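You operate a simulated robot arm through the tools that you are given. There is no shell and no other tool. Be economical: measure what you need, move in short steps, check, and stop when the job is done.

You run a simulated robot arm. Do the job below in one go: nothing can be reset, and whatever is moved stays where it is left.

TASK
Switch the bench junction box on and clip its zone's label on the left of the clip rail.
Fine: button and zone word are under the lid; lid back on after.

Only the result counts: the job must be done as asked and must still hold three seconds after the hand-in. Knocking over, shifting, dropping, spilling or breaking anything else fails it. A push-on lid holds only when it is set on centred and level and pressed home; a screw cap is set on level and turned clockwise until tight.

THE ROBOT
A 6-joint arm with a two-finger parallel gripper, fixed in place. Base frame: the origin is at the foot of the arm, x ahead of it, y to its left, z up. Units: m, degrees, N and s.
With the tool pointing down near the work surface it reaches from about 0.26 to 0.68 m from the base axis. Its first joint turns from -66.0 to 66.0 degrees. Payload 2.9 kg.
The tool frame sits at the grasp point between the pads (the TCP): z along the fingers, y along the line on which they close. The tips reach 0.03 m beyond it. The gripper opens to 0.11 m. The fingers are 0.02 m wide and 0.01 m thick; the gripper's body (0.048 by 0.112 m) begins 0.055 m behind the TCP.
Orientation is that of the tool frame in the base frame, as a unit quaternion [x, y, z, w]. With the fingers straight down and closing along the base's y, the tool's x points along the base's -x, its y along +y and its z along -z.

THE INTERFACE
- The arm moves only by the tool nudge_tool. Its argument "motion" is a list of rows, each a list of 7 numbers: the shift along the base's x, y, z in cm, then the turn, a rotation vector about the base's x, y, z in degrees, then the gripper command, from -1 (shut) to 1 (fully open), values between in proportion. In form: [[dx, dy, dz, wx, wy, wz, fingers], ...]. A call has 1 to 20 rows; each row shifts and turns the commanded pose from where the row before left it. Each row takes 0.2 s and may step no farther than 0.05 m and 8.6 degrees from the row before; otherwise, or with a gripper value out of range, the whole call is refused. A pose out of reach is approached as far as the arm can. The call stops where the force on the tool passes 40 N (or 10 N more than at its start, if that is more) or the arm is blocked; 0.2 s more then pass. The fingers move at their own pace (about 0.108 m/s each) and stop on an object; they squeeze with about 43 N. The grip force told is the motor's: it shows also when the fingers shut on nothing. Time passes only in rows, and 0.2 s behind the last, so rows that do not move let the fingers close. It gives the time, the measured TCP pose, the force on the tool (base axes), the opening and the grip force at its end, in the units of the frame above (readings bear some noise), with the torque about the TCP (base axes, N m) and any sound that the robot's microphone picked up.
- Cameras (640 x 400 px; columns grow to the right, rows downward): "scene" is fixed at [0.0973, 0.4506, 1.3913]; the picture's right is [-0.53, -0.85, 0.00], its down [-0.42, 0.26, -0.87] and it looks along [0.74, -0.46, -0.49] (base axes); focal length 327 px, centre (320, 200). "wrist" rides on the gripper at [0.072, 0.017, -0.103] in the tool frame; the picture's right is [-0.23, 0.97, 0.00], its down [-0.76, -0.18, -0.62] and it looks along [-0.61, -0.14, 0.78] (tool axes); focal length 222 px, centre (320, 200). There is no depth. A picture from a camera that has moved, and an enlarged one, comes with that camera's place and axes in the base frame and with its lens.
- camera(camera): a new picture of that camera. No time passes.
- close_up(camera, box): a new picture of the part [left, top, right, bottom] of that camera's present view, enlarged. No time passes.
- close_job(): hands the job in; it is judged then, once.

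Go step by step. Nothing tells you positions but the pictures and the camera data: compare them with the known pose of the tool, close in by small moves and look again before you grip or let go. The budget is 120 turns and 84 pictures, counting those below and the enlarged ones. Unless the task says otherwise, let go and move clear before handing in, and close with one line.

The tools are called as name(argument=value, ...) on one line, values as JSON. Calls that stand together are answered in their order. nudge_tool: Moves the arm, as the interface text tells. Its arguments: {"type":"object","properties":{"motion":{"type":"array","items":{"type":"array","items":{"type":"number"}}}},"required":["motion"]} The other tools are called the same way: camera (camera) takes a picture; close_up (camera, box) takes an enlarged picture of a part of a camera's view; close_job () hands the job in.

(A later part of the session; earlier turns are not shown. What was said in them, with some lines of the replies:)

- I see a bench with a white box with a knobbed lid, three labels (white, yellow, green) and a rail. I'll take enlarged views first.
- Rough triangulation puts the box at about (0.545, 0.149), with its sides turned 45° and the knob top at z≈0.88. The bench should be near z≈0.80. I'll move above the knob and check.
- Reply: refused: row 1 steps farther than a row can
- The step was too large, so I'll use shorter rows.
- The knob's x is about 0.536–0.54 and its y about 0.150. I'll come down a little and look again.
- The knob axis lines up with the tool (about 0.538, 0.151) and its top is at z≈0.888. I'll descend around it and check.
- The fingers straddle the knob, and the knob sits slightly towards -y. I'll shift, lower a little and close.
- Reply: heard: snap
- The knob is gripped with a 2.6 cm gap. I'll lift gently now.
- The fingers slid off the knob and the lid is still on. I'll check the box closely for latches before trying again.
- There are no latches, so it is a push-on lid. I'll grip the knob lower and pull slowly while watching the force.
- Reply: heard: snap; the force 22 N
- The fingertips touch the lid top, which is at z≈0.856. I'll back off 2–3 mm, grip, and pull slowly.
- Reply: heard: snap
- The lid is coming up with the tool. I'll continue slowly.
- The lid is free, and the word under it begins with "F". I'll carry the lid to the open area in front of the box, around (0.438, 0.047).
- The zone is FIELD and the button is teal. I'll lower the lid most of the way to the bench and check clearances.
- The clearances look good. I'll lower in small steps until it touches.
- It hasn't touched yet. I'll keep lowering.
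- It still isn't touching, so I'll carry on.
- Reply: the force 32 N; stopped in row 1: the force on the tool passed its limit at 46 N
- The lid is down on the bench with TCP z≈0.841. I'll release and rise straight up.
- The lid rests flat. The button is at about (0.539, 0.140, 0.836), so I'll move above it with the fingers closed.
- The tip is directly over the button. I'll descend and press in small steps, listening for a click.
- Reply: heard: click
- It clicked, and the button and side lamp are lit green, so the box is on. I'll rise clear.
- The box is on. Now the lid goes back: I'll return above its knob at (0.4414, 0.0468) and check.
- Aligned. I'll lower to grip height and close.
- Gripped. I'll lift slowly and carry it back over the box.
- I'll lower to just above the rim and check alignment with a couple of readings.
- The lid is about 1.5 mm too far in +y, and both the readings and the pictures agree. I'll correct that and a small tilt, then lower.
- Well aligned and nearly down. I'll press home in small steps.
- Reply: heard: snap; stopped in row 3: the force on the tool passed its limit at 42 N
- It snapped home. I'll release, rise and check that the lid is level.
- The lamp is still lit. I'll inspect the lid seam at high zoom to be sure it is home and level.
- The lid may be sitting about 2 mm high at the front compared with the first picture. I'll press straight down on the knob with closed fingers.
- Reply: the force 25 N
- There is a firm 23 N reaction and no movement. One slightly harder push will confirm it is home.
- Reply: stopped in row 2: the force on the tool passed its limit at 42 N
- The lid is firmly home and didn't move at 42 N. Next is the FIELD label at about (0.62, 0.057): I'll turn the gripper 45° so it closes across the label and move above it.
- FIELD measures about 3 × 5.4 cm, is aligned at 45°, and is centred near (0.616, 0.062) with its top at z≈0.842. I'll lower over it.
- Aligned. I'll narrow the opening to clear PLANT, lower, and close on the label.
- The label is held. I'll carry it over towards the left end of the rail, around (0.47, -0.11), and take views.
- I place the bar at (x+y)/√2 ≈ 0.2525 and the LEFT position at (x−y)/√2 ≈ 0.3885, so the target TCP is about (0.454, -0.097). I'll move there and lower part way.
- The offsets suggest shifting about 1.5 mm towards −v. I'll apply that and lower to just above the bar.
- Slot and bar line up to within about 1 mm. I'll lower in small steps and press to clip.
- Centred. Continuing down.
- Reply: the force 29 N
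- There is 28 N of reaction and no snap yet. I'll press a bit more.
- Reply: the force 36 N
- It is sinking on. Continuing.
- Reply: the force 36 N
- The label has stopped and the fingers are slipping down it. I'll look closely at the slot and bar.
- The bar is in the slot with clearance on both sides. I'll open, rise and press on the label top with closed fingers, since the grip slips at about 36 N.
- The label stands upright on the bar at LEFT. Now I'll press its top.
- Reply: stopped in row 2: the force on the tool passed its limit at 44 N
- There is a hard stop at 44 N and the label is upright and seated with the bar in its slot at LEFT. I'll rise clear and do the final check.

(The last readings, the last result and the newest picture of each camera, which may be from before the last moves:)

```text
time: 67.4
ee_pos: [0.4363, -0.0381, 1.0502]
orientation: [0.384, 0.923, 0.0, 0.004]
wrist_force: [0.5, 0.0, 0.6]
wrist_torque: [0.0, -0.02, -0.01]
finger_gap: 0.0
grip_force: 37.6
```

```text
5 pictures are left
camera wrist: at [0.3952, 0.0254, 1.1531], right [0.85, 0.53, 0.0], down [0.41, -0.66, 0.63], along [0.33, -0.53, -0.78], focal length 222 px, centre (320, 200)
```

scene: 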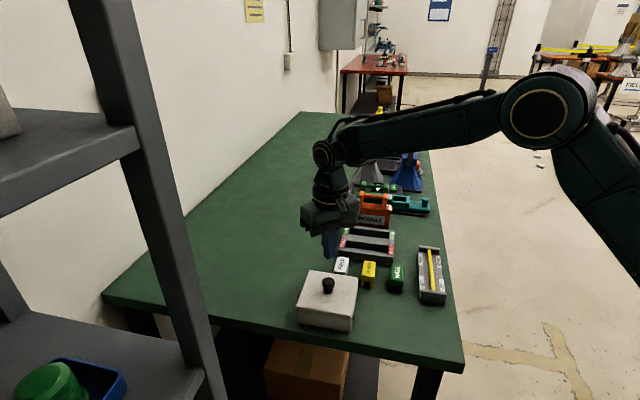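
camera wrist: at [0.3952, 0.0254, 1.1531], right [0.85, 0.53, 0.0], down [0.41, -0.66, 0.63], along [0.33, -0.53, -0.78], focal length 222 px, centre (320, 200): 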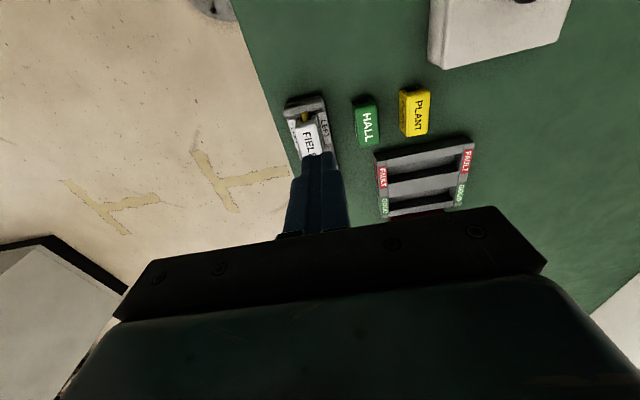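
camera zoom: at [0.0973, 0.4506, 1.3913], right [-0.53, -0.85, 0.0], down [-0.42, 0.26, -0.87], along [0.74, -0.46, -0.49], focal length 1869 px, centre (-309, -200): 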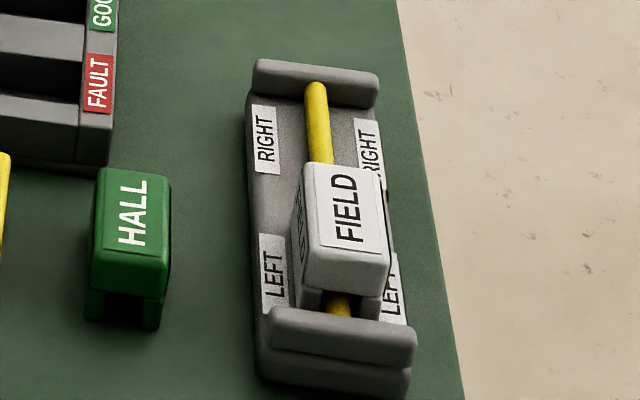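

The FIELD label sits on the bar at LEFT. One last look at the box and lid.

close_up(camera="scene", box=[280, 200, 460, 340])

```text
2.86 times, centred on (370, 270) of scene
camera zoom: at [0.0973, 0.4506, 1.3913], right [-0.53, -0.85, 0.0], down [-0.42, 0.26, -0.87], along [0.74, -0.46, -0.49], focal length 934 px, centre (177, 0)
```

zoom: 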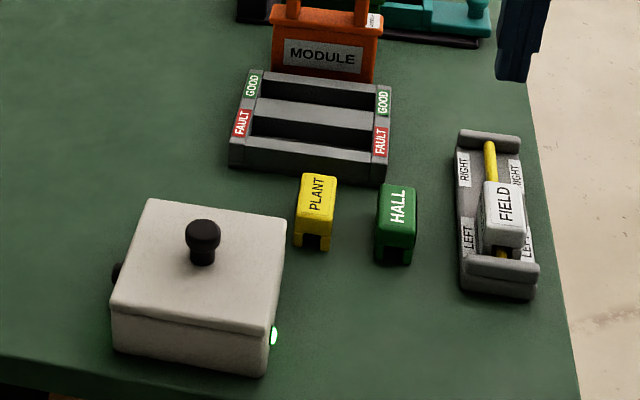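

The lamp is lit, the lid is on level, the FIELD label is on the left of the rail, and nothing else has moved. Handing in.

close_job()

```text
The job is handed in.
```

The junction box is on with its lamp lit, the lid snapped back on, and the FIELD label sits over the bar on the left of the clip rail; it stopped hard at 44 N, but I heard no snap from the label.
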